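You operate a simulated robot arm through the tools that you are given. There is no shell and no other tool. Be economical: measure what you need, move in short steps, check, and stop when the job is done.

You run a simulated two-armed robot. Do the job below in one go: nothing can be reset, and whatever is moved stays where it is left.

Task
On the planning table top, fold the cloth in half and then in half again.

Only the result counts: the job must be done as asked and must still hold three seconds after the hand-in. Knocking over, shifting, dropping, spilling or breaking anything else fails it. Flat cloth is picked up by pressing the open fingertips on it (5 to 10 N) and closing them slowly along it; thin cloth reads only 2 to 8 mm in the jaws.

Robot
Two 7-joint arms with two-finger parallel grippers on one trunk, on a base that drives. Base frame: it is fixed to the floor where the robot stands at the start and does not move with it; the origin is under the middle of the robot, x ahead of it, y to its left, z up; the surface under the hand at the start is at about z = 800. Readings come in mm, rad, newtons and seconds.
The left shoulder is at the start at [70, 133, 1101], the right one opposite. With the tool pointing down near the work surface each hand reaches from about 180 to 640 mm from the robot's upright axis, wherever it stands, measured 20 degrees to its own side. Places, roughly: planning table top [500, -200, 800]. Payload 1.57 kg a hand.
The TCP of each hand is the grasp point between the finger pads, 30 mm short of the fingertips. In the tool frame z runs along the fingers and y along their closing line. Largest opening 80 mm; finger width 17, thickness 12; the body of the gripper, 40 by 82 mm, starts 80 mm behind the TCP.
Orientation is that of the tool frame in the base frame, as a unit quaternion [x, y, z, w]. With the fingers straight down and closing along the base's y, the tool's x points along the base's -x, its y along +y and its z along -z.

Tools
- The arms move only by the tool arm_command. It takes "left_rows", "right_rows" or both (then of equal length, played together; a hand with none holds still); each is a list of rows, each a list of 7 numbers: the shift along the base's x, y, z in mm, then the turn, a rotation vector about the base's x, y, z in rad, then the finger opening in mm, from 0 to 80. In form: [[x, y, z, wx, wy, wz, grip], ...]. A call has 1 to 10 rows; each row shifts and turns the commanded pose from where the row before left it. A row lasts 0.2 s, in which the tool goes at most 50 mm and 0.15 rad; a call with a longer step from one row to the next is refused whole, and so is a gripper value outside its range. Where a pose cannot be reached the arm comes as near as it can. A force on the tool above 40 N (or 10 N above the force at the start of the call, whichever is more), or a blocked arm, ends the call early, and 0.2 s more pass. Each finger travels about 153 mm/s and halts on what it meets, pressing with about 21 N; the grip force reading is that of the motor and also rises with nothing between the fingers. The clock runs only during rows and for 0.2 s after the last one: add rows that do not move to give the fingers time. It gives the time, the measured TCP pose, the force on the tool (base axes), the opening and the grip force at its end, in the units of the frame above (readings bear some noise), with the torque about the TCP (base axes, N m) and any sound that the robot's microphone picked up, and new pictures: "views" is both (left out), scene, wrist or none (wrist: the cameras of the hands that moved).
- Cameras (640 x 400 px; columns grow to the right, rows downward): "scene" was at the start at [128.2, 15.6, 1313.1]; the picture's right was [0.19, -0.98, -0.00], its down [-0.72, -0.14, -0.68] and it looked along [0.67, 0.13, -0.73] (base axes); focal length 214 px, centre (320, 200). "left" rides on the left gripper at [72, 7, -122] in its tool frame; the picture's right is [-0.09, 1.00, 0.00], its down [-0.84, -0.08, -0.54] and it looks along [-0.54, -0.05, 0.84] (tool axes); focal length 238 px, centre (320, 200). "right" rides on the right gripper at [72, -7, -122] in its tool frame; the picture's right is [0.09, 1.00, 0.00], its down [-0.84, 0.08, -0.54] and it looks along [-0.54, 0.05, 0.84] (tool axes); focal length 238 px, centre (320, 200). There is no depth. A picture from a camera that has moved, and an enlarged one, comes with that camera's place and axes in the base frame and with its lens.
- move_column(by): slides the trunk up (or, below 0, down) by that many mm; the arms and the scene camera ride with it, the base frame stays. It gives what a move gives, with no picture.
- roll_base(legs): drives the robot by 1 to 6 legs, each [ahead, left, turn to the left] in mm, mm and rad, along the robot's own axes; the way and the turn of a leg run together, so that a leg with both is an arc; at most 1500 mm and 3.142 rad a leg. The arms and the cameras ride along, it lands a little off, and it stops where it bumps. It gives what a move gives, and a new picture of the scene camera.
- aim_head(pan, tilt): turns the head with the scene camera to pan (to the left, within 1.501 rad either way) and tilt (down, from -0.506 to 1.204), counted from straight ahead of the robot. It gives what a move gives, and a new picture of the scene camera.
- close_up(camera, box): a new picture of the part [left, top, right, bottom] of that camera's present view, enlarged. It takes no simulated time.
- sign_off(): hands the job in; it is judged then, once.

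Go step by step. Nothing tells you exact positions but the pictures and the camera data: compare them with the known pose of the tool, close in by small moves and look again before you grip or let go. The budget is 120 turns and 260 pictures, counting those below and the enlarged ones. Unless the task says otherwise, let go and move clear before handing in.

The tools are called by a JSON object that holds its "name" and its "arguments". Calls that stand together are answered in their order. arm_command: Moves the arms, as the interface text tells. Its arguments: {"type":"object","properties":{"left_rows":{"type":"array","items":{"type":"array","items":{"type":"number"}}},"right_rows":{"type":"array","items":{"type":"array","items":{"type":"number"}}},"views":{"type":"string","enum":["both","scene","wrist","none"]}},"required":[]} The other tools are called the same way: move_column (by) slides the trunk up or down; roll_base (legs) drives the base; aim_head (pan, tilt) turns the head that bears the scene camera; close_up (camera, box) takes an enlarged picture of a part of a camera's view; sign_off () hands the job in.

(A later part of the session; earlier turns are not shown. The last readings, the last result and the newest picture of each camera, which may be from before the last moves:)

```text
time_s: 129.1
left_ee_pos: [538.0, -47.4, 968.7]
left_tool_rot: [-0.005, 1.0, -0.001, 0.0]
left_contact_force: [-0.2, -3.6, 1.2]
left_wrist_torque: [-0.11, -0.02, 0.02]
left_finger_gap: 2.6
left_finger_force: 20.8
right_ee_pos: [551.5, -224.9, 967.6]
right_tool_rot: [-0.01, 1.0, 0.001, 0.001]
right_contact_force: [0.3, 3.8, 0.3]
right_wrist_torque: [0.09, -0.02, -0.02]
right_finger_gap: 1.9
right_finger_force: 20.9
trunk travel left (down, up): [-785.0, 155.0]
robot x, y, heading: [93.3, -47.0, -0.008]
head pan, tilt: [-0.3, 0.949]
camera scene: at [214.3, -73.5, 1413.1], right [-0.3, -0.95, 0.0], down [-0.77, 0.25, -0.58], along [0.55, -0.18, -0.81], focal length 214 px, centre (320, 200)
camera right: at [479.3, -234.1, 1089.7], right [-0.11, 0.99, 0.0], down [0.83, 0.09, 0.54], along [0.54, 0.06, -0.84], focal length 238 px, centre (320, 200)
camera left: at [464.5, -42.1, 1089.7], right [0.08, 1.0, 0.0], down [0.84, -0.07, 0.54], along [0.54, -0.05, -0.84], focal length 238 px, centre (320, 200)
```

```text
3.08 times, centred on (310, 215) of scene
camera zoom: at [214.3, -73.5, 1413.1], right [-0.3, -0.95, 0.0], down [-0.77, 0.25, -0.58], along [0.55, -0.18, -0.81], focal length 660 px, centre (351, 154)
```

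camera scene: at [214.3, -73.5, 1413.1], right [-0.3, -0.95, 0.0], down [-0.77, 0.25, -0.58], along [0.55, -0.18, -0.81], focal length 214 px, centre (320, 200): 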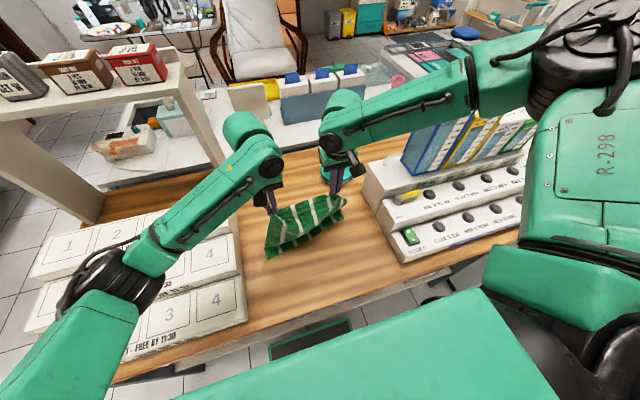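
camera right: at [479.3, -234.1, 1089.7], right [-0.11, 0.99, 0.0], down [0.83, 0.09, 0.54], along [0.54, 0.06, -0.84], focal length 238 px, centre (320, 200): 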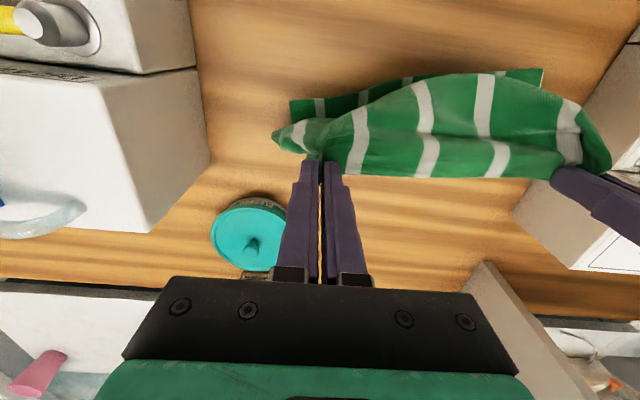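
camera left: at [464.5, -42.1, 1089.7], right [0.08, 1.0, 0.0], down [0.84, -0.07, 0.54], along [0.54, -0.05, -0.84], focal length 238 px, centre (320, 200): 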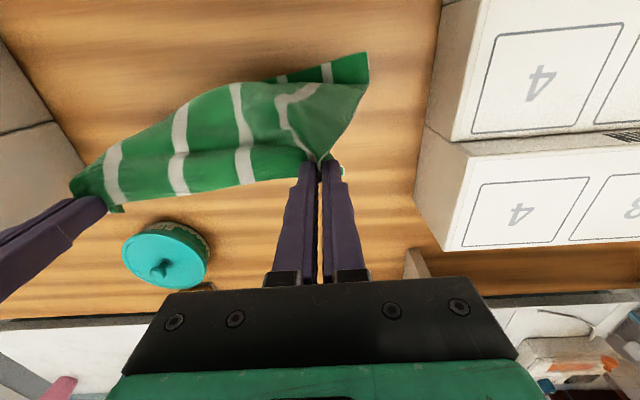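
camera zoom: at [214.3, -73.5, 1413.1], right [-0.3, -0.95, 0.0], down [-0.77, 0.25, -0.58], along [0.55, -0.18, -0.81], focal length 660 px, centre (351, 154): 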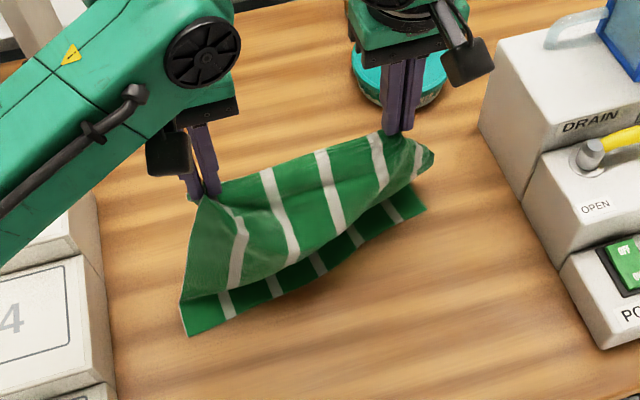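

The held edge is right, but the loose half was dragged askew by the sideways shift. I'll lift the cloth clear, bring it back, and lay it down again, this time with height leading so the hem isn't dragged.

{"name": "move_column", "arguments": {"by": 95}}

{"name": "roll_base", "arguments": {"legs": [[-35, 0, 0]]}}

{"name": "arm_command", "arguments": {"left_rows": [[-10, 0, 0, 0, 0, 0, 0], [-12, 0, 0, 0, 0, 0, 0], [-12, 0, 0, 0, 0, 0, 0], [-12, 0, 0, 0, 0, 0, 0], [-10, 0, 0, 0, 0, 0, 0], [0, 0, 0, 0, 0, 0, 0], [0, 0, 0, 0, 0, 0, 0], [0, 0, 0, 0, 0, 0, 0]], "right_rows": [[-12, 0, 0, 0, 0, 0, 0], [-15, 0, 0, 0, 0, 0, 0], [-15, 0, 0, 0, 0, 0, 0], [-15, 0, 0, 0, 0, 0, 0], [-13, 0, 0, 0, 0, 0, 0], [0, 0, 0, 0, 0, 0, 0], [0, 0, 0, 0, 0, 0, 0], [0, 0, 0, 0, 0, 0, 0]], "views": "both"}}

{"name": "close_up", "arguments": {"camera": "scene", "box": [220, 150, 400, 280]}}

```text
time_s: 130.4
left_ee_pos: [537.1, -48.2, 1063.5]
left_tool_rot: [-0.005, 1.0, -0.001, 0.0]
left_contact_force: [0.0, -3.8, -0.3]
left_wrist_torque: [-0.07, 0.0, 0.0]
left_finger_gap: 2.9
left_finger_force: 20.6
right_ee_pos: [551.0, -224.7, 1065.6]
right_tool_rot: [-0.009, 1.0, 0.002, 0.0]
right_contact_force: [-0.7, 3.8, 0.2]
right_wrist_torque: [0.14, -0.01, -0.02]
right_finger_gap: 1.9
right_finger_force: 21.1
trunk travel left (down, up): [-880.0, 60.0]
robot x, y, heading: [93.9, -53.9, -0.014]
head pan, tilt: [-0.3, 0.949]
```

```text
time_s: 131.3
left_ee_pos: [508.5, -49.6, 1060.7]
left_tool_rot: [-0.006, 1.0, 0.0, -0.004]
left_contact_force: [0.9, -2.8, -1.0]
left_wrist_torque: [-0.12, 0.06, 0.03]
left_finger_gap: 2.7
left_finger_force: 20.9
right_ee_pos: [523.7, -225.4, 1062.0]
right_tool_rot: [-0.009, 1.0, 0.002, -0.003]
right_contact_force: [0.4, 2.9, 0.4]
right_wrist_torque: [0.1, 0.07, 0.0]
right_finger_gap: 2.1
right_finger_force: 20.9
trunk travel left (down, up): [-880.0, 60.0]
robot x, y, heading: [59.4, -50.7, -0.009]
head pan, tilt: [-0.3, 0.949]
camera scene: at [189.3, -73.5, 1507.1], right [-0.3, -0.95, 0.0], down [-0.78, 0.25, -0.58], along [0.55, -0.18, -0.82], focal length 214 px, centre (320, 200)
```

scene: 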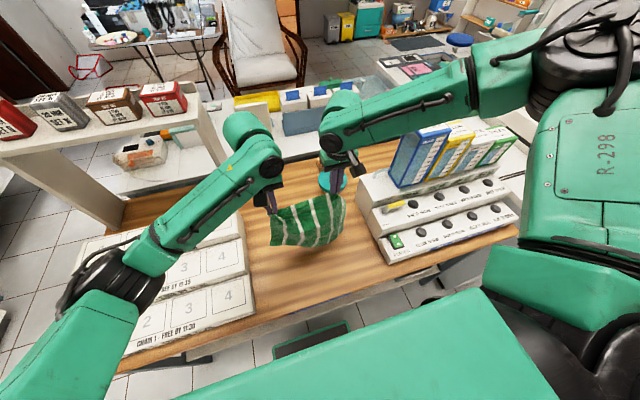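

```text
time_s: 133.1
left_ee_pos: [446.9, -48.1, 1061.0]
left_tool_rot: [-0.005, 1.0, -0.001, 0.0]
left_contact_force: [-0.7, -5.9, 0.3]
left_wrist_torque: [-0.17, 0.0, -0.01]
left_finger_gap: 2.7
left_finger_force: 21.3
right_ee_pos: [446.1, -227.1, 1063.1]
right_tool_rot: [-0.009, 1.0, 0.001, 0.0]
right_contact_force: [0.1, 5.3, -0.3]
right_wrist_torque: [0.16, 0.0, -0.04]
right_finger_gap: 2.1
right_finger_force: 20.6
trunk travel left (down, up): [-880.0, 60.0]
robot x, y, heading: [55.9, -48.8, -0.005]
head pan, tilt: [-0.3, 0.949]
camera scene: at [179.5, -73.4, 1508.1], right [-0.3, -0.95, 0.0], down [-0.77, 0.25, -0.58], along [0.55, -0.18, -0.81], focal length 214 px, centre (320, 200)
camera right: at [374.1, -235.2, 1184.6], right [-0.11, 0.99, 0.0], down [0.83, 0.09, 0.54], along [0.54, 0.06, -0.84], focal length 238 px, centre (320, 200)
camera left: at [374.3, -41.5, 1183.0], right [0.08, 1.0, 0.0], down [0.84, -0.07, 0.54], along [0.54, -0.05, -0.84], focal length 238 px, centre (320, 200)
```

scene: 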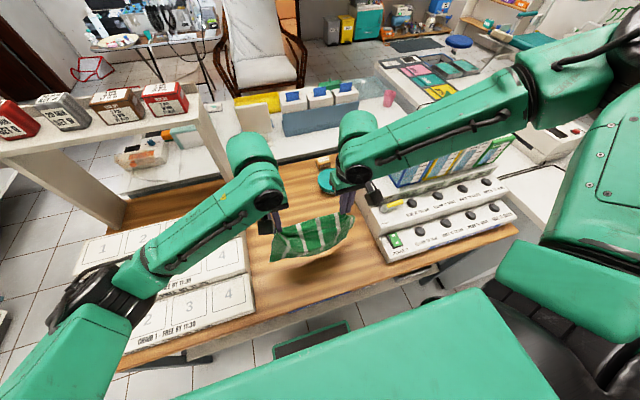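
right: 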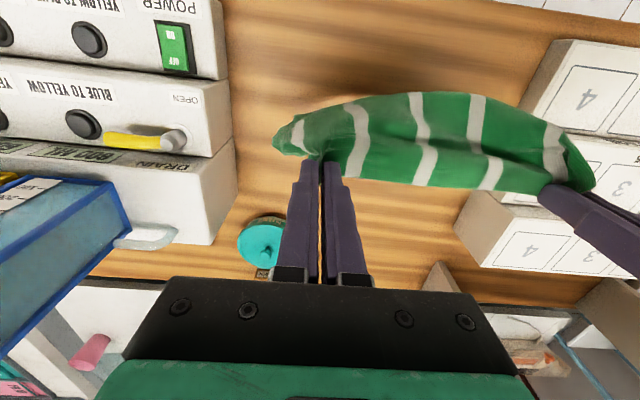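
left: 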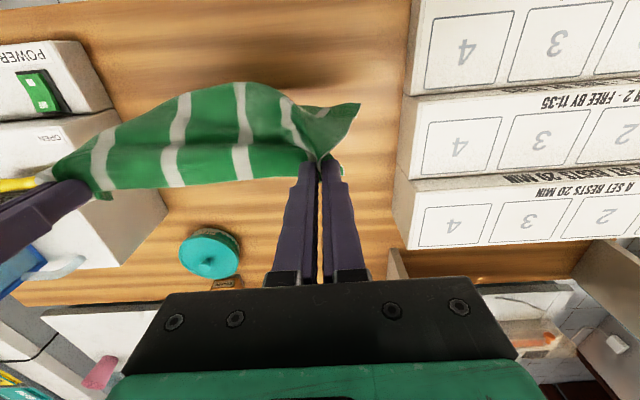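

```text
3.08 times, centred on (310, 215) of scene
camera zoom: at [179.5, -73.4, 1508.1], right [-0.3, -0.95, 0.0], down [-0.77, 0.25, -0.58], along [0.55, -0.18, -0.81], focal length 660 px, centre (351, 154)
```

zoom: 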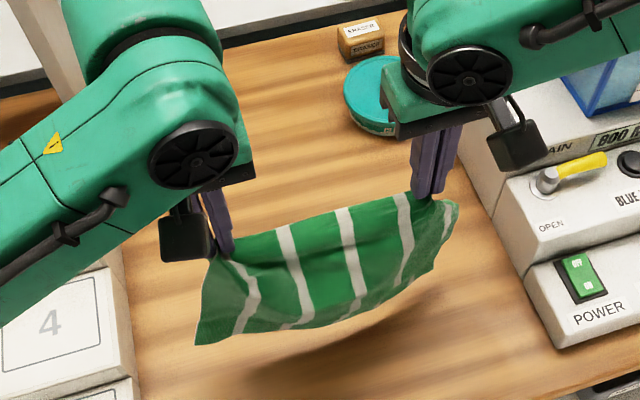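

The hanging hem is trailing on the far side now, because I moved toward myself. So I'll lay it in that direction: back the hands away to about x=360, lower straight down, then fold forward.

{"name": "arm_command", "arguments": {"left_rows": [[-3, -2, 0, 0, 0, 0, 0], [-5, -2, 0, 0, 0, 0, 0]], "right_rows": [[-3, 2, 0, 0, 0, 0, 0], [-5, 2, 0, 0, 0, 0, 0]], "views": "none"}}

{"name": "move_column", "arguments": {"by": -25}}

{"name": "roll_base", "arguments": {"legs": [[-50, 0, 0]]}}

{"name": "move_column", "arguments": {"by": -20}}

{"name": "arm_command", "arguments": {"left_rows": [[-8, 0, 0, 0, 0, 0, 0], [-10, 0, 0, 0, 0, 0, 0], [-8, 0, 0, 0, 0, 0, 0], [0, 0, 0, 0, 0, 0, 0]], "right_rows": [[-8, 0, 0, 0, 0, 0, 0], [-10, 0, 0, 0, 0, 0, 0], [-8, 0, 0, 0, 0, 0, 0], [0, 0, 0, 0, 0, 0, 0]], "views": "wrist"}}

{"name": "close_up", "arguments": {"camera": "scene", "box": [220, 150, 400, 280]}}

```text
time_s: 133.7
left_ee_pos: [438.6, -51.2, 1061.8]
left_tool_rot: [-0.005, 1.0, 0.0, 0.0]
left_contact_force: [-1.1, 0.0, -0.2]
left_wrist_torque: [0.02, -0.02, 0.02]
left_finger_gap: 2.8
left_finger_force: 21.0
right_ee_pos: [437.3, -222.7, 1063.9]
right_tool_rot: [-0.01, 1.0, 0.0, 0.001]
right_contact_force: [-0.7, 0.3, -0.7]
right_wrist_torque: [0.0, 0.04, 0.0]
right_finger_gap: 1.9
right_finger_force: 20.6
trunk travel left (down, up): [-880.0, 60.0]
robot x, y, heading: [59.3, -51.7, -0.01]
head pan, tilt: [-0.3, 0.949]
```

```text
time_s: 134.4
left_ee_pos: [440.2, -50.3, 1037.2]
left_tool_rot: [-0.006, 1.0, 0.0, 0.0]
left_contact_force: [0.1, -0.3, -0.1]
left_wrist_torque: [0.02, 0.02, 0.02]
left_finger_gap: 2.8
left_finger_force: 20.9
right_ee_pos: [437.7, -221.2, 1037.1]
right_tool_rot: [-0.009, 1.0, 0.001, 0.0]
right_contact_force: [0.8, -0.3, 0.0]
right_wrist_torque: [-0.01, 0.02, -0.02]
right_finger_gap: 1.8
right_finger_force: 21.3
trunk travel left (down, up): [-855.0, 85.0]
robot x, y, heading: [58.6, -50.9, -0.008]
head pan, tilt: [-0.3, 0.949]
```

```text
time_s: 135.3
left_ee_pos: [397.1, -51.3, 1033.4]
left_tool_rot: [-0.005, 1.0, 0.0, -0.004]
left_contact_force: [1.5, 0.3, -0.3]
left_wrist_torque: [0.0, 0.04, -0.01]
left_finger_gap: 2.7
left_finger_force: 21.0
right_ee_pos: [395.8, -221.7, 1035.0]
right_tool_rot: [-0.009, 1.0, 0.002, -0.003]
right_contact_force: [1.3, 0.4, -0.1]
right_wrist_torque: [-0.01, 0.03, -0.03]
right_finger_gap: 2.1
right_finger_force: 20.8
trunk travel left (down, up): [-855.0, 85.0]
robot x, y, heading: [13.6, -53.8, -0.008]
head pan, tilt: [-0.3, 0.949]
camera scene: at [140.4, -73.0, 1482.2], right [-0.3, -0.95, 0.0], down [-0.78, 0.25, -0.58], along [0.55, -0.18, -0.82], focal length 214 px, centre (320, 200)
```

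scene: 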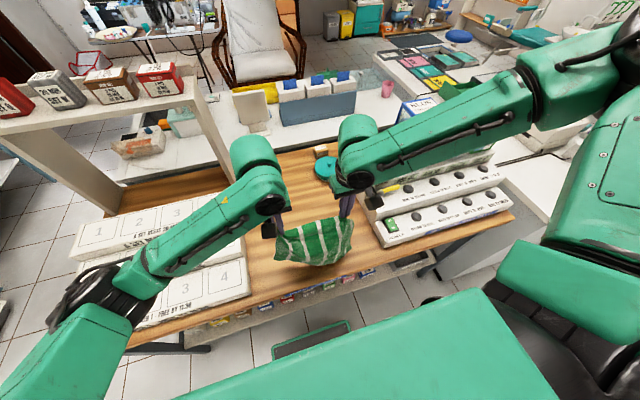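

```text
time_s: 136.0
left_ee_pos: [391.5, -50.7, 1015.8]
left_tool_rot: [-0.005, 1.0, -0.001, -0.001]
left_contact_force: [-0.6, -0.2, -1.1]
left_wrist_torque: [0.05, -0.01, 0.01]
left_finger_gap: 2.6
left_finger_force: 20.7
right_ee_pos: [390.8, -221.9, 1017.3]
right_tool_rot: [-0.01, 1.0, 0.002, 0.001]
right_contact_force: [0.3, 1.3, -0.6]
right_wrist_torque: [0.01, 0.03, -0.01]
right_finger_gap: 2.4
right_finger_force: 21.1
trunk travel left (down, up): [-835.0, 105.0]
robot x, y, heading: [12.3, -50.9, -0.007]
head pan, tilt: [-0.3, 0.949]
```

```text
time_s: 137.0
left_ee_pos: [366.2, -51.0, 1016.6]
left_tool_rot: [-0.005, 1.0, 0.0, 0.0]
left_contact_force: [0.4, 0.2, 0.3]
left_wrist_torque: [0.01, -0.02, -0.01]
left_finger_gap: 2.8
left_finger_force: 20.6
right_ee_pos: [362.8, -223.3, 1017.2]
right_tool_rot: [-0.01, 1.0, 0.002, 0.0]
right_contact_force: [0.2, 0.9, -0.4]
right_wrist_torque: [-0.04, 0.02, -0.02]
right_finger_gap: 2.0
right_finger_force: 20.8
trunk travel left (down, up): [-835.0, 105.0]
robot x, y, heading: [9.6, -53.8, -0.004]
head pan, tilt: [-0.3, 0.949]
camera right: at [290.9, -231.2, 1138.0], right [-0.11, 0.99, 0.0], down [0.83, 0.09, 0.54], along [0.54, 0.06, -0.84], focal length 238 px, centre (320, 200)
camera left: at [292.4, -44.8, 1139.3], right [0.08, 1.0, 0.0], down [0.84, -0.07, 0.54], along [0.54, -0.04, -0.84], focal length 238 px, centre (320, 200)
```

right: 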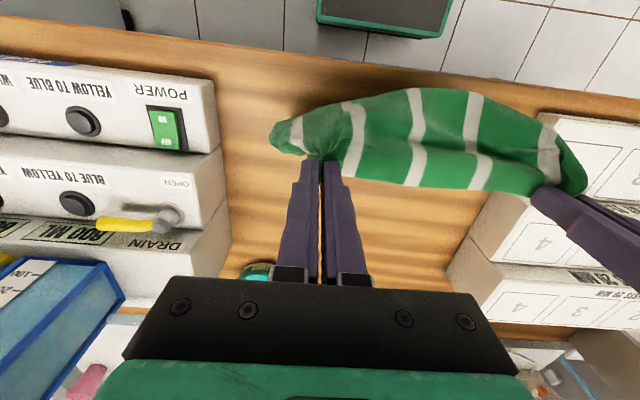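
left: 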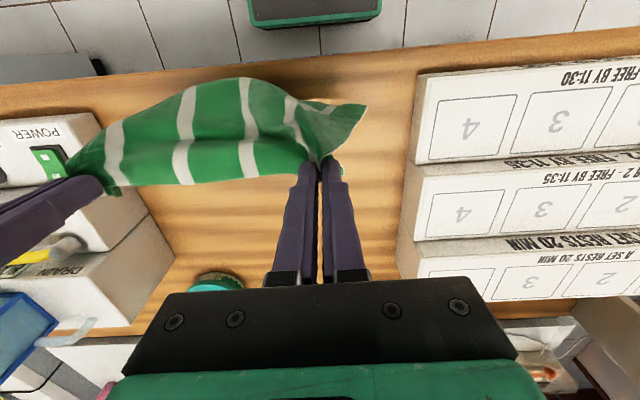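

```text
3.08 times, centred on (310, 215) of scene
camera zoom: at [131.6, -72.9, 1463.0], right [-0.3, -0.95, 0.0], down [-0.78, 0.25, -0.58], along [0.55, -0.18, -0.81], focal length 660 px, centre (351, 154)
```

zoom: 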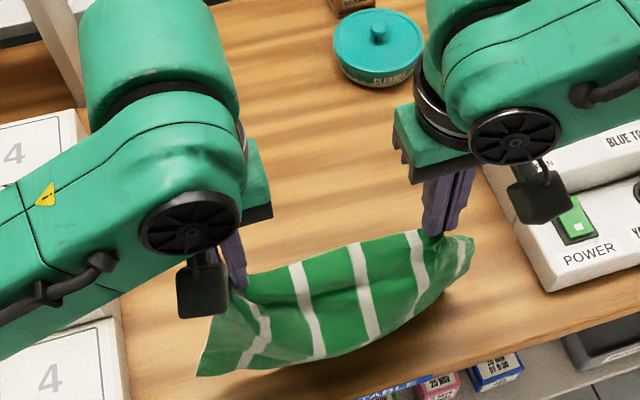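

{"name": "move_column", "arguments": {"by": -45}}

{"name": "move_column", "arguments": {"by": -35}}

{"name": "arm_command", "arguments": {"left_rows": [[0, 0, 0, 0, 0, 0, 0], [0, 0, 0, 0, 0, 0, 0]], "right_rows": [[0, 0, 0, 0, 0, 0, 0], [0, 0, 0, 0, 0, 0, 0]], "views": "wrist"}}

{"name": "close_up", "arguments": {"camera": "scene", "box": [220, 150, 400, 280]}}

```text
time_s: 137.9
left_ee_pos: [364.9, -49.7, 972.7]
left_tool_rot: [-0.006, 1.0, -0.001, 0.0]
left_contact_force: [-0.6, -0.5, -0.5]
left_wrist_torque: [-0.03, -0.01, -0.02]
left_finger_gap: 2.8
left_finger_force: 21.2
right_ee_pos: [361.9, -222.6, 971.6]
right_tool_rot: [-0.01, 1.0, 0.0, 0.002]
right_contact_force: [0.0, -0.1, -0.3]
right_wrist_torque: [-0.05, -0.01, -0.01]
right_finger_gap: 1.9
right_finger_force: 20.7
trunk travel left (down, up): [-790.0, 150.0]
robot x, y, heading: [13.0, -49.4, -0.01]
head pan, tilt: [-0.3, 0.949]
```

```text
time_s: 138.7
left_ee_pos: [364.8, -50.4, 938.6]
left_tool_rot: [-0.005, 1.0, -0.001, 0.0]
left_contact_force: [0.6, -0.4, 0.5]
left_wrist_torque: [0.02, 0.0, 0.01]
left_finger_gap: 2.6
left_finger_force: 21.1
right_ee_pos: [363.6, -223.1, 936.4]
right_tool_rot: [-0.01, 1.0, 0.001, 0.002]
right_contact_force: [0.6, 0.9, 0.4]
right_wrist_torque: [0.0, -0.02, 0.0]
right_finger_gap: 2.0
right_finger_force: 21.0
trunk travel left (down, up): [-755.0, 185.0]
robot x, y, heading: [11.8, -46.2, -0.012]
head pan, tilt: [-0.3, 0.949]
```

```text
time_s: 139.2
left_ee_pos: [365.2, -49.9, 938.3]
left_tool_rot: [-0.005, 1.0, 0.0, 0.0]
left_contact_force: [0.2, 0.5, 0.9]
left_wrist_torque: [0.02, 0.02, -0.01]
left_finger_gap: 2.8
left_finger_force: 21.4
right_ee_pos: [362.8, -222.6, 936.3]
right_tool_rot: [-0.009, 1.0, 0.001, 0.001]
right_contact_force: [0.8, 0.3, -0.2]
right_wrist_torque: [-0.02, -0.02, -0.02]
right_finger_gap: 2.2
right_finger_force: 21.0
trunk travel left (down, up): [-755.0, 185.0]
robot x, y, heading: [9.1, -49.8, -0.007]
head pan, tilt: [-0.3, 0.949]
camera right: at [290.3, -231.1, 1058.2], right [-0.11, 0.99, 0.0], down [0.83, 0.09, 0.54], along [0.54, 0.06, -0.84], focal length 238 px, centre (320, 200)
camera left: at [291.9, -44.7, 1059.5], right [0.08, 1.0, 0.0], down [0.84, -0.07, 0.54], along [0.54, -0.04, -0.84], focal length 238 px, centre (320, 200)
```

right: 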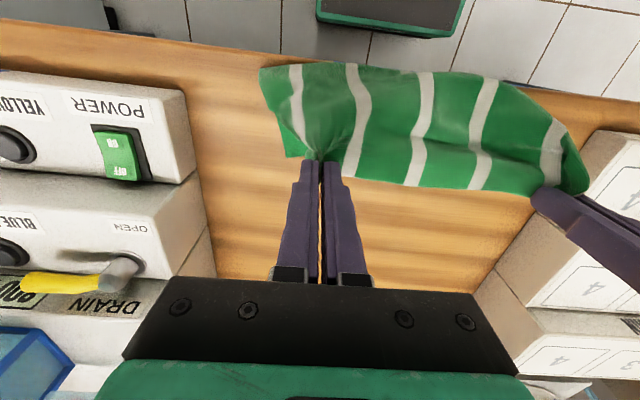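
left: 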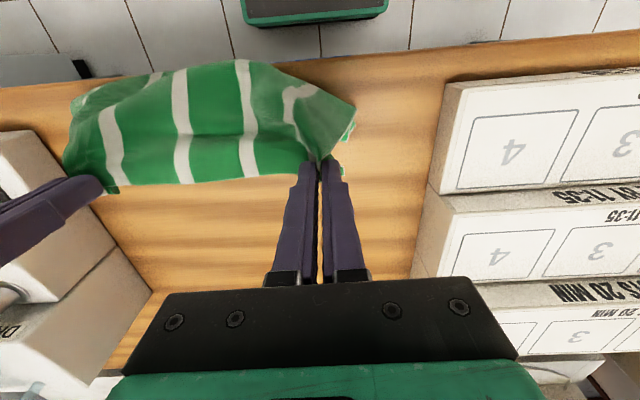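

```text
3.08 times, centred on (310, 215) of scene
camera zoom: at [130.7, -72.8, 1383.1], right [-0.3, -0.95, 0.0], down [-0.77, 0.25, -0.58], along [0.55, -0.18, -0.81], focal length 660 px, centre (351, 154)
```

zoom: 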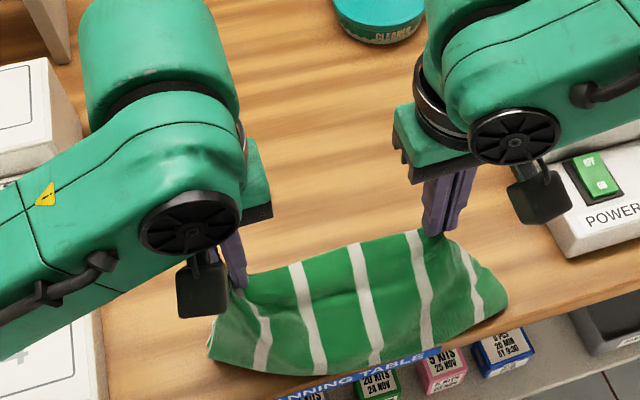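

The crease has come close to the table's front edge. Instead I'll pull the held hem forward low over the table, which unrolls the cloth completely flat, and then fold from flat.

{"name": "arm_command", "arguments": {"left_rows": [[8, 0, 0, 0, 0, 0, 0], [12, 0, 0, 0, 0, 0, 0], [14, 0, 0, 0, 0, 0, 0], [14, 0, 0, 0, 0, 0, 0], [12, 0, 0, 0, 0, 0, 0]], "right_rows": [[8, 0, 0, 0, 0, 0, 0], [12, 0, 0, 0, 0, 0, 0], [14, 0, 0, 0, 0, 0, 0], [14, 0, 0, 0, 0, 0, 0], [14, 0, 2, 0, 0, 0, 0]], "views": "none"}}

{"name": "move_column", "arguments": {"by": -35}}

{"name": "roll_base", "arguments": {"legs": [[50, 0, 0]]}}

{"name": "arm_command", "arguments": {"left_rows": [[8, 0, 0, 0, 0, 0, 0], [12, 0, 0, 0, 0, 0, 0], [12, 0, 0, 0, 0, 0, 0], [8, 0, 0, 0, 0, 0, 0], [0, 0, 0, 0, 0, 0, 0]], "right_rows": [[8, 0, 0, 0, 0, 0, 0], [12, 0, 0, 0, 0, 0, 0], [12, 0, 0, 0, 0, 0, 0], [8, 0, 0, 0, 0, 0, 0], [0, 0, 0, 0, 0, 0, 0]], "views": "wrist"}}

{"name": "close_up", "arguments": {"camera": "scene", "box": [220, 140, 420, 290]}}

```text
time_s: 140.4
left_ee_pos: [428.0, -48.2, 937.1]
left_tool_rot: [-0.006, 1.0, 0.0, 0.0]
left_contact_force: [-0.1, 0.4, -0.2]
left_wrist_torque: [0.02, 0.02, 0.02]
left_finger_gap: 2.8
left_finger_force: 20.7
right_ee_pos: [426.9, -222.7, 939.5]
right_tool_rot: [-0.01, 1.0, 0.001, 0.001]
right_contact_force: [0.3, 0.3, -0.4]
right_wrist_torque: [0.02, 0.02, 0.01]
right_finger_gap: 2.1
right_finger_force: 20.8
trunk travel left (down, up): [-755.0, 185.0]
robot x, y, heading: [9.6, -52.3, -0.012]
head pan, tilt: [-0.3, 0.949]
```

```text
time_s: 141.2
left_ee_pos: [425.6, -50.4, 902.7]
left_tool_rot: [-0.005, 1.0, -0.001, 0.0]
left_contact_force: [-0.1, -0.4, 0.4]
left_wrist_torque: [0.03, 0.0, -0.01]
left_finger_gap: 2.7
left_finger_force: 21.3
right_ee_pos: [424.3, -221.9, 905.9]
right_tool_rot: [-0.009, 1.0, 0.0, 0.002]
right_contact_force: [0.0, 0.4, 0.3]
right_wrist_torque: [0.0, -0.03, -0.01]
right_finger_gap: 2.2
right_finger_force: 21.1
trunk travel left (down, up): [-720.0, 220.0]
robot x, y, heading: [14.9, -50.5, -0.01]
head pan, tilt: [-0.3, 0.949]
```

```text
time_s: 142.2
left_ee_pos: [475.9, -50.5, 903.6]
left_tool_rot: [-0.005, 1.0, 0.0, 0.002]
left_contact_force: [0.1, 1.0, 0.2]
left_wrist_torque: [0.0, 0.01, 0.02]
left_finger_gap: 2.8
left_finger_force: 20.8
right_ee_pos: [472.4, -221.7, 905.1]
right_tool_rot: [-0.009, 1.0, 0.0, 0.002]
right_contact_force: [-0.7, 0.6, -0.7]
right_wrist_torque: [-0.03, -0.04, 0.03]
right_finger_gap: 1.8
right_finger_force: 21.2
trunk travel left (down, up): [-720.0, 220.0]
robot x, y, heading: [64.6, -55.6, -0.012]
head pan, tilt: [-0.3, 0.949]
camera scene: at [177.7, -73.2, 1348.5], right [-0.3, -0.95, 0.0], down [-0.77, 0.25, -0.58], along [0.56, -0.18, -0.81], focal length 214 px, centre (320, 200)
```

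scene: 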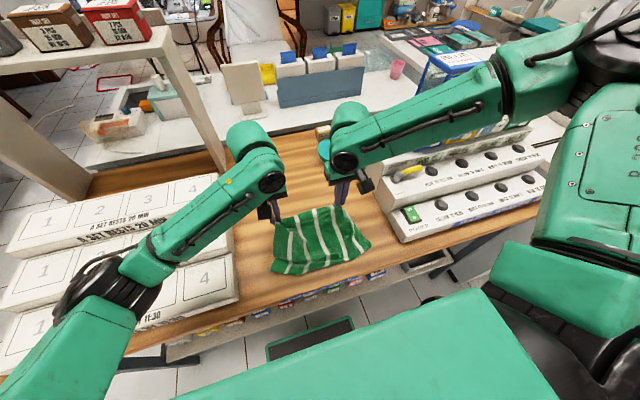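

```text
time_s: 143.4
left_ee_pos: [515.6, -48.7, 902.2]
left_tool_rot: [-0.006, 1.0, -0.001, 0.0]
left_contact_force: [0.1, 0.6, -0.2]
left_wrist_torque: [0.02, 0.01, 0.02]
left_finger_gap: 2.5
left_finger_force: 20.7
right_ee_pos: [514.6, -221.8, 905.7]
right_tool_rot: [-0.009, 1.0, 0.001, 0.002]
right_contact_force: [-0.5, 0.7, -0.6]
right_wrist_torque: [-0.02, 0.0, 0.01]
right_finger_gap: 2.0
right_finger_force: 21.0
trunk travel left (down, up): [-720.0, 220.0]
robot x, y, heading: [59.0, -52.3, -0.009]
head pan, tilt: [-0.3, 0.949]
camera right: at [441.8, -231.0, 1026.4], right [-0.11, 0.99, 0.0], down [0.83, 0.09, 0.54], along [0.54, 0.06, -0.84], focal length 238 px, centre (320, 200)
camera left: at [443.4, -43.4, 1024.5], right [0.08, 1.0, 0.0], down [0.84, -0.07, 0.54], along [0.54, -0.05, -0.84], focal length 238 px, centre (320, 200)
```

right: 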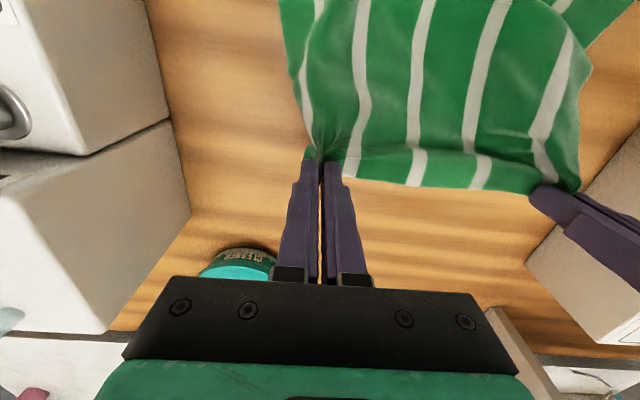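
left: 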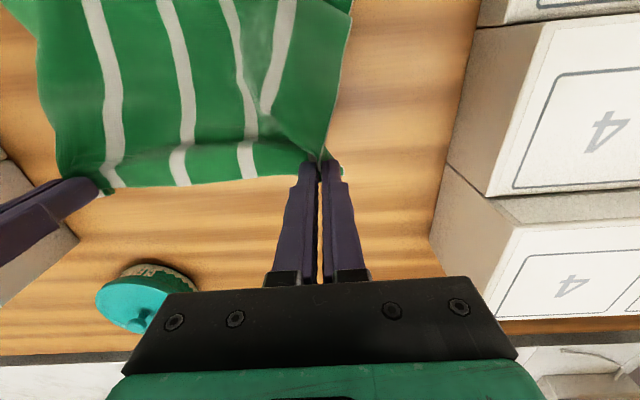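

```text
2.67 times, centred on (320, 215) of scene
camera zoom: at [181.0, -73.3, 1348.1], right [-0.3, -0.95, 0.0], down [-0.77, 0.25, -0.58], along [0.55, -0.18, -0.81], focal length 572 px, centre (320, 160)
```

zoom: 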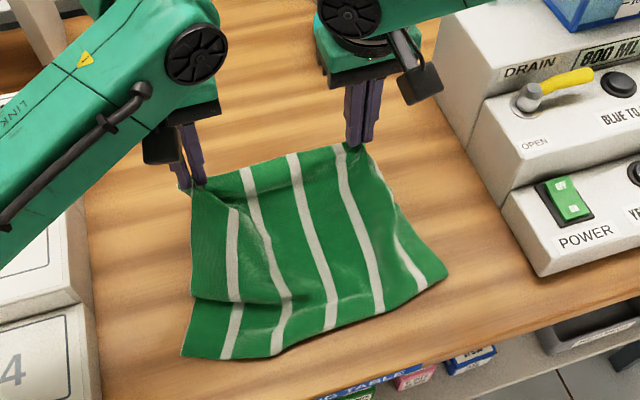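

The cloth is now almost fully flat on the table. I'll lower and pull a bit further to straighten it.

{"name": "move_column", "arguments": {"by": -35}}

{"name": "arm_command", "arguments": {"left_rows": [[6, 2, 0, 0, 0, 0, 0], [8, 2, 0, 0, 0, 0, 0], [8, 1, 0, 0, 0, 0, 0], [8, 0, 0, 0, 0, 0, 0], [6, 0, 0, 0, 0, 0, 0], [0, 0, 0, 0, 0, 0, 0]], "right_rows": [[6, -2, 0, 0, 0, 0, 0], [8, -2, 0, 0, 0, 0, 0], [8, -1, 0, 0, 0, 0, 0], [8, 0, 0, 0, 0, 0, 0], [6, 0, 0, 0, 0, 0, 0], [0, 0, 0, 0, 0, 0, 0]], "views": "wrist"}}

{"name": "close_up", "arguments": {"camera": "scene", "box": [220, 140, 420, 290]}}

```text
time_s: 144.2
left_ee_pos: [516.8, -48.9, 868.3]
left_tool_rot: [-0.006, 1.0, 0.0, -0.001]
left_contact_force: [-0.5, -0.6, -0.1]
left_wrist_torque: [0.02, -0.05, -0.04]
left_finger_gap: 2.6
left_finger_force: 21.0
right_ee_pos: [514.1, -221.6, 871.9]
right_tool_rot: [-0.009, 1.0, 0.001, 0.002]
right_contact_force: [0.4, 0.5, -0.2]
right_wrist_torque: [-0.03, -0.06, 0.03]
right_finger_gap: 2.1
right_finger_force: 20.6
trunk travel left (down, up): [-685.0, 255.0]
robot x, y, heading: [63.9, -49.1, -0.01]
head pan, tilt: [-0.3, 0.949]
```

```text
time_s: 145.6
left_ee_pos: [552.3, -45.2, 869.7]
left_tool_rot: [-0.004, 1.0, -0.001, 0.0]
left_contact_force: [-0.2, -10.2, -0.5]
left_wrist_torque: [-0.29, 0.03, 0.01]
left_finger_gap: 2.8
left_finger_force: 20.7
right_ee_pos: [549.3, -226.1, 871.2]
right_tool_rot: [-0.01, 1.0, 0.002, 0.001]
right_contact_force: [0.3, 9.2, 0.3]
right_wrist_torque: [0.31, -0.02, -0.05]
right_finger_gap: 1.9
right_finger_force: 21.1
trunk travel left (down, up): [-685.0, 255.0]
robot x, y, heading: [61.0, -52.0, -0.007]
head pan, tilt: [-0.3, 0.949]
camera right: at [477.4, -235.4, 991.8], right [-0.11, 0.99, 0.0], down [0.83, 0.09, 0.54], along [0.54, 0.06, -0.84], focal length 238 px, centre (320, 200)
camera left: at [479.5, -39.2, 990.5], right [0.08, 1.0, 0.0], down [0.84, -0.07, 0.54], along [0.54, -0.05, -0.84], focal length 238 px, centre (320, 200)
```

right: 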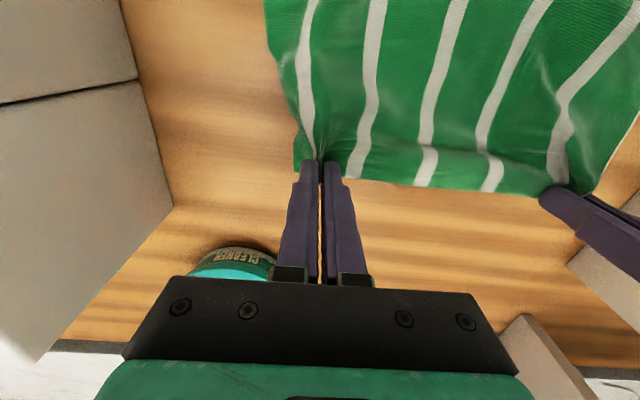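
left: 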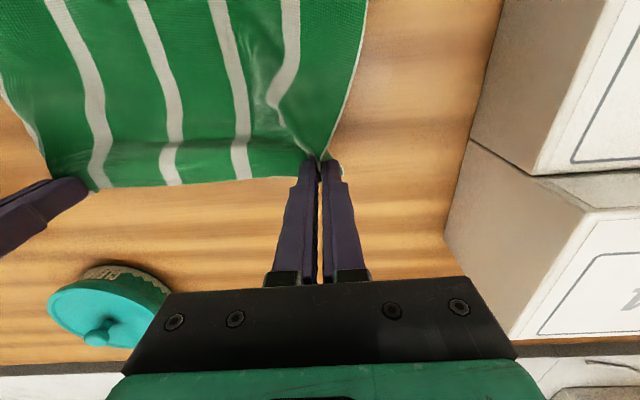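

```text
2.67 times, centred on (320, 215) of scene
camera zoom: at [180.8, -73.2, 1313.1], right [-0.3, -0.95, 0.0], down [-0.77, 0.25, -0.58], along [0.55, -0.18, -0.81], focal length 572 px, centre (320, 160)
```

zoom: 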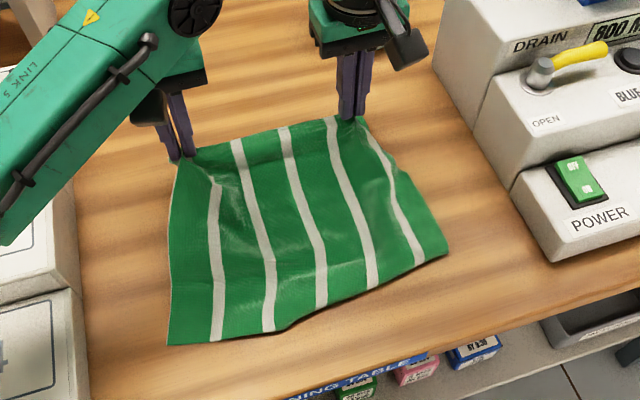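

{"name": "close_up", "arguments": {"camera": "left", "box": [40, 60, 360, 240]}}

{"name": "close_up", "arguments": {"camera": "scene", "box": [265, 170, 395, 280]}}

```text
2.00 times, centred on (200, 150) of left
camera zoom: at [479.5, -39.2, 990.5], right [0.08, 1.0, 0.0], down [0.84, -0.07, 0.54], along [0.54, -0.05, -0.84], focal length 477 px, centre (560, 300)
```

zoom: 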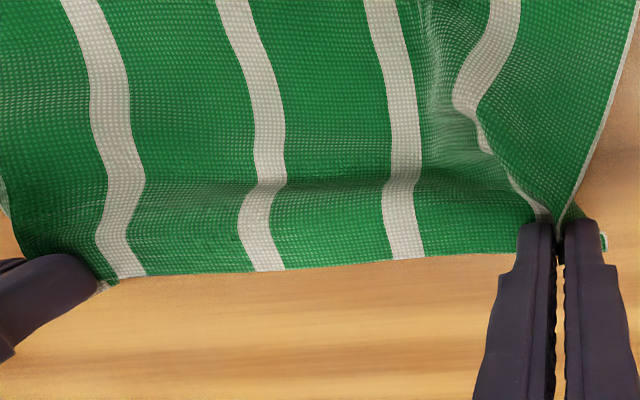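

```text
3.64 times, centred on (330, 225) of scene
camera zoom: at [180.8, -73.2, 1313.1], right [-0.3, -0.95, 0.0], down [-0.77, 0.25, -0.58], along [0.55, -0.18, -0.81], focal length 780 px, centre (284, 109)
```

zoom: 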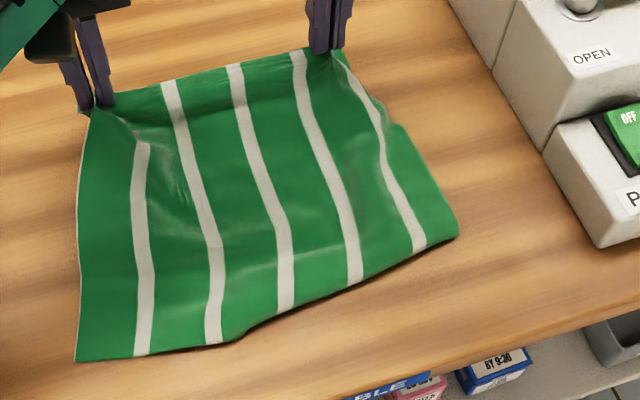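

The left part of the far hem is flat, but the right part still looks rolled under. I'll keep pulling forward to unroll it.

{"name": "arm_command", "arguments": {"left_rows": [[6, -1, 0, 0, 0, 0, 0], [8, -1, 0, 0, 0, 0, 0], [6, 0, 0, 0, 0, 0, 0]], "right_rows": [[6, 1, 0, 0, 0, 0, 0], [8, 1, 0, 0, 0, 0, 0], [8, 0, 0, 0, 0, 0, 0]], "views": "none"}}

{"name": "roll_base", "arguments": {"legs": [[35, 0, 0]]}}

{"name": "close_up", "arguments": {"camera": "scene", "box": [265, 150, 415, 270]}}

```text
time_s: 146.4
left_ee_pos: [570.0, -47.1, 867.8]
left_tool_rot: [-0.005, 1.0, 0.0, 0.0]
left_contact_force: [0.1, -3.5, 0.1]
left_wrist_torque: [-0.14, 0.02, 0.02]
left_finger_gap: 2.4
left_finger_force: 20.5
right_ee_pos: [571.5, -224.0, 870.7]
right_tool_rot: [-0.009, 1.0, 0.0, 0.002]
right_contact_force: [-0.6, 3.9, -0.2]
right_wrist_torque: [0.14, -0.02, -0.04]
right_finger_gap: 1.7
right_finger_force: 20.7
trunk travel left (down, up): [-685.0, 255.0]
robot x, y, heading: [62.1, -52.0, -0.004]
head pan, tilt: [-0.3, 0.949]
```

```text
time_s: 147.2
left_ee_pos: [602.5, -47.4, 869.1]
left_tool_rot: [-0.004, 1.0, -0.001, 0.001]
left_contact_force: [-0.1, -2.8, 0.6]
left_wrist_torque: [-0.08, 0.0, 0.03]
left_finger_gap: 2.5
left_finger_force: 21.3
right_ee_pos: [604.8, -225.2, 873.0]
right_tool_rot: [-0.01, 1.0, 0.001, 0.003]
right_contact_force: [-0.3, 3.3, 0.4]
right_wrist_torque: [0.08, -0.02, -0.01]
right_finger_gap: 2.0
right_finger_force: 20.7
trunk travel left (down, up): [-685.0, 255.0]
robot x, y, heading: [93.8, -52.2, -0.011]
head pan, tilt: [-0.3, 0.949]
camera scene: at [211.4, -73.4, 1313.5], right [-0.3, -0.95, 0.0], down [-0.77, 0.25, -0.58], along [0.56, -0.18, -0.81], focal length 214 px, centre (320, 200)
```

scene: 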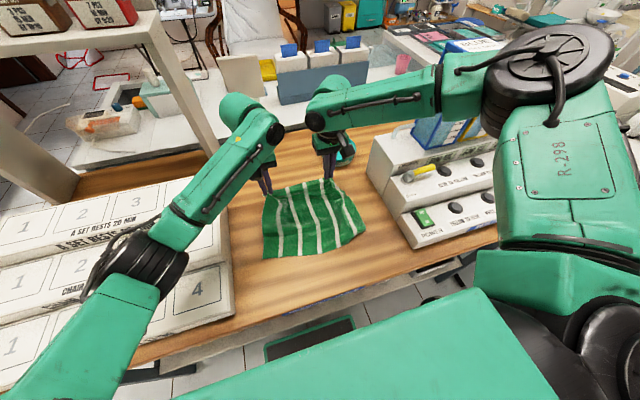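

```text
3.33 times, centred on (340, 210) of scene
camera zoom: at [211.4, -73.4, 1313.5], right [-0.3, -0.95, 0.0], down [-0.77, 0.25, -0.58], along [0.56, -0.18, -0.81], focal length 715 px, centre (253, 167)
```

zoom: 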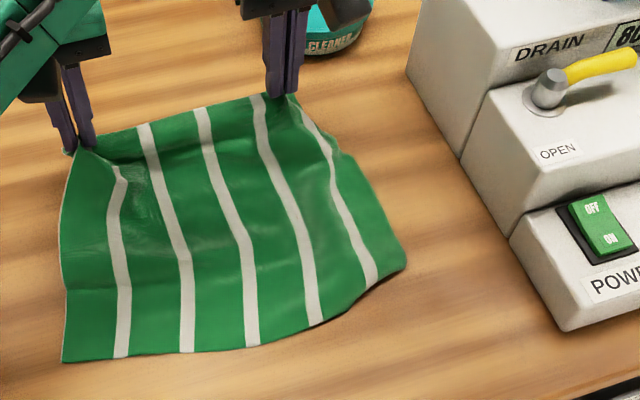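

The measured length is still about 50 mm short, so a strip may again hang hidden behind the held edge. I'll lower the hands and nudge back to reveal it.

{"name": "arm_command", "arguments": {"left_rows": [[0, 0, -8, 0, 0, 0, 0], [0, 0, -10, 0, 0, 0, 0], [-8, 0, -6, 0, 0, 0, 0], [-10, 0, 0, 0, 0, 0, 0], [0, 0, 0, 0, 0, 0, 0]], "right_rows": [[0, 0, -8, 0, 0, 0, 0], [0, 0, -10, 0, 0, 0, 0], [-8, 0, -8, 0, 0, 0, 0], [-10, 0, 0, 0, 0, 0, 0], [0, 0, 0, 0, 0, 0, 0]], "views": "wrist"}}

{"name": "close_up", "arguments": {"camera": "right", "box": [240, 100, 640, 240]}}

```text
time_s: 148.4
left_ee_pos: [586.6, -47.4, 844.9]
left_tool_rot: [-0.004, 1.0, -0.002, 0.0]
left_contact_force: [0.6, -2.4, 0.5]
left_wrist_torque: [-0.12, -0.01, -0.01]
left_finger_gap: 2.8
left_finger_force: 21.5
right_ee_pos: [588.3, -224.7, 844.6]
right_tool_rot: [-0.009, 1.0, 0.001, 0.001]
right_contact_force: [0.2, 3.4, -0.6]
right_wrist_torque: [0.07, 0.01, -0.01]
right_finger_gap: 1.9
right_finger_force: 20.9
trunk travel left (down, up): [-685.0, 255.0]
robot x, y, heading: [98.5, -51.3, -0.012]
head pan, tilt: [-0.3, 0.949]
camera right: at [515.4, -233.7, 965.4], right [-0.11, 0.99, 0.0], down [0.83, 0.09, 0.54], along [0.54, 0.06, -0.84], focal length 238 px, centre (320, 200)
camera left: at [513.8, -41.6, 965.9], right [0.08, 1.0, 0.0], down [0.84, -0.07, 0.54], along [0.54, -0.05, -0.84], focal length 238 px, centre (320, 200)
```

right: 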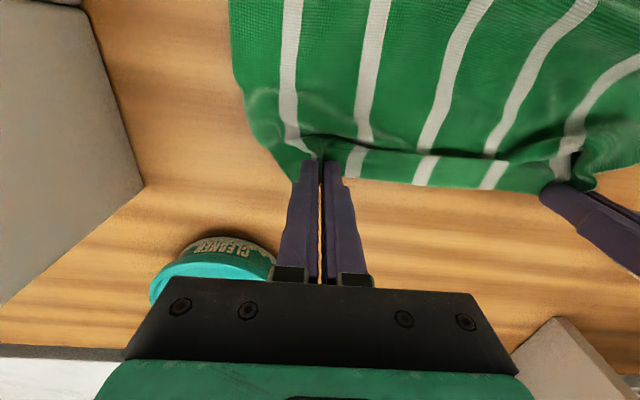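
left: 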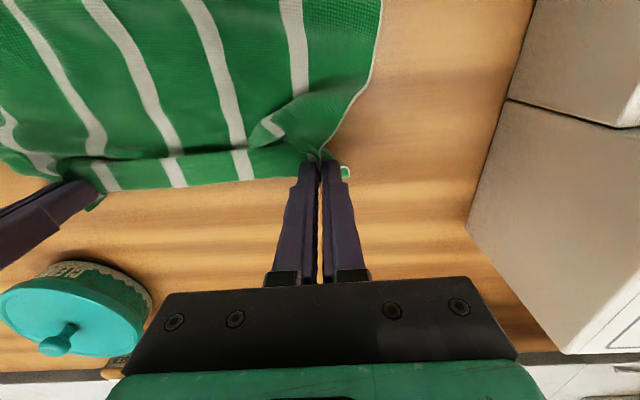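

```text
1.60 times, centred on (440, 170) of right
camera zoom: at [515.4, -233.7, 965.4], right [-0.11, 0.99, 0.0], down [0.83, 0.09, 0.54], along [0.54, 0.06, -0.84], focal length 381 px, centre (128, 248)
```

zoom: 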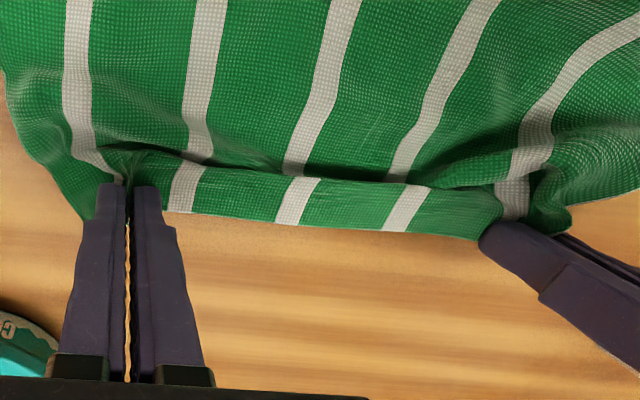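

The held edge is the true hem, so it is the far hem that is tucked under by about 50 mm. I'll lift the cloth completely clear so the tuck drops open, bring it back, and lay it along a taut arc.

{"name": "move_column", "arguments": {"by": 253}}

{"name": "roll_base", "arguments": {"legs": [[-88, 0, 0]]}}

{"name": "arm_command", "arguments": {"left_rows": [[-10, 0, 0, 0, 0, 0, 0], [-13, 0, 0, 0, 0, 0, 0], [-14, 0, 0, 0, 0, 0, 0], [-14, 0, 0, 0, 0, 0, 0], [-14, 0, 0, 0, 0, 0, 0], [-14, 0, 0, 0, 0, 0, 0], [-10, 0, 0, 0, 0, 0, 0], [0, 0, 0, 0, 0, 0, 0], [0, 0, 0, 0, 0, 0, 0], [0, 0, 0, 0, 0, 0, 0]], "right_rows": [[-10, 0, 0, 0, 0, 0, 0], [-13, 0, 0, 0, 0, 0, 0], [-14, 0, 0, 0, 0, 0, 0], [-14, 0, 0, 0, 0, 0, 0], [-14, 0, 0, 0, 0, 0, 0], [-14, 0, 0, 0, 0, 0, 0], [-10, 0, 0, 0, 0, 0, 0], [0, 0, 0, 0, 0, 0, 0], [0, 0, 0, 0, 0, 0, 0], [0, 0, 0, 0, 0, 0, 0]], "views": "scene"}}

{"name": "close_up", "arguments": {"camera": "scene", "box": [220, 150, 400, 280]}}

```text
time_s: 151.0
left_ee_pos: [587.0, -47.1, 1097.1]
left_tool_rot: [-0.004, 1.0, -0.001, 0.0]
left_contact_force: [0.0, -3.7, -0.3]
left_wrist_torque: [-0.08, 0.03, 0.02]
left_finger_gap: 2.7
left_finger_force: 20.7
right_ee_pos: [587.6, -225.6, 1097.4]
right_tool_rot: [-0.01, 1.0, 0.001, 0.001]
right_contact_force: [-0.2, 3.3, -0.1]
right_wrist_torque: [0.12, 0.01, -0.01]
right_finger_gap: 2.1
right_finger_force: 20.8
trunk travel left (down, up): [-938.0, 2.0]
robot x, y, heading: [97.6, -53.7, -0.002]
head pan, tilt: [-0.3, 0.949]
```

```text
time_s: 152.1
left_ee_pos: [507.1, -48.1, 1094.6]
left_tool_rot: [-0.005, 1.0, 0.0, -0.004]
left_contact_force: [0.3, -3.3, 0.0]
left_wrist_torque: [-0.12, 0.03, 0.02]
left_finger_gap: 2.5
left_finger_force: 21.2
right_ee_pos: [507.4, -224.3, 1094.4]
right_tool_rot: [-0.008, 1.0, 0.002, -0.003]
right_contact_force: [-0.1, 4.3, -0.4]
right_wrist_torque: [0.11, 0.01, 0.0]
right_finger_gap: 2.0
right_finger_force: 20.9
trunk travel left (down, up): [-938.0, 2.0]
robot x, y, heading: [8.8, -50.3, -0.01]
head pan, tilt: [-0.3, 0.949]
camera scene: at [138.0, -73.3, 1565.2], right [-0.31, -0.95, 0.0], down [-0.78, 0.25, -0.58], along [0.55, -0.18, -0.82], focal length 214 px, centre (320, 200)
```

scene: 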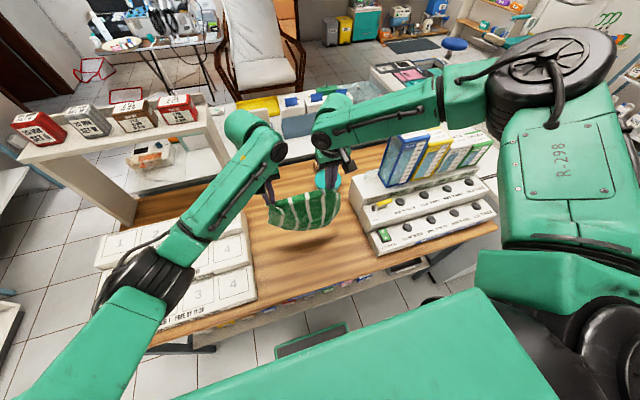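

```text
time_s: 154.3
left_ee_pos: [410.5, -46.6, 1096.5]
left_tool_rot: [-0.004, 1.0, -0.001, 0.0]
left_contact_force: [0.8, -4.6, -0.9]
left_wrist_torque: [-0.15, 0.03, 0.0]
left_finger_gap: 2.8
left_finger_force: 20.6
right_ee_pos: [410.7, -226.1, 1099.6]
right_tool_rot: [-0.009, 1.0, 0.002, 0.002]
right_contact_force: [-0.9, 3.9, -0.5]
right_wrist_torque: [0.14, -0.03, -0.02]
right_finger_gap: 1.8
right_finger_force: 20.8
trunk travel left (down, up): [-938.0, 2.0]
robot x, y, heading: [8.3, -51.5, -0.01]
head pan, tilt: [-0.3, 0.949]
camera scene: at [127.8, -72.9, 1566.1], right [-0.31, -0.95, 0.0], down [-0.77, 0.25, -0.58], along [0.55, -0.18, -0.81], focal length 214 px, centre (320, 200)
```

scene: 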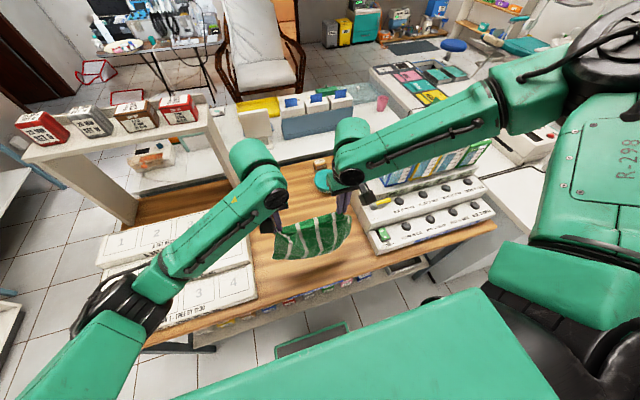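

```text
3.08 times, centred on (310, 215) of scene
camera zoom: at [127.8, -72.9, 1566.1], right [-0.31, -0.95, 0.0], down [-0.77, 0.25, -0.58], along [0.55, -0.18, -0.81], focal length 660 px, centre (351, 154)
```

zoom: 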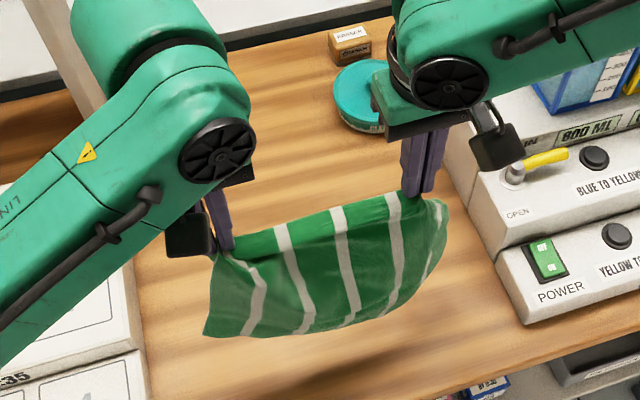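

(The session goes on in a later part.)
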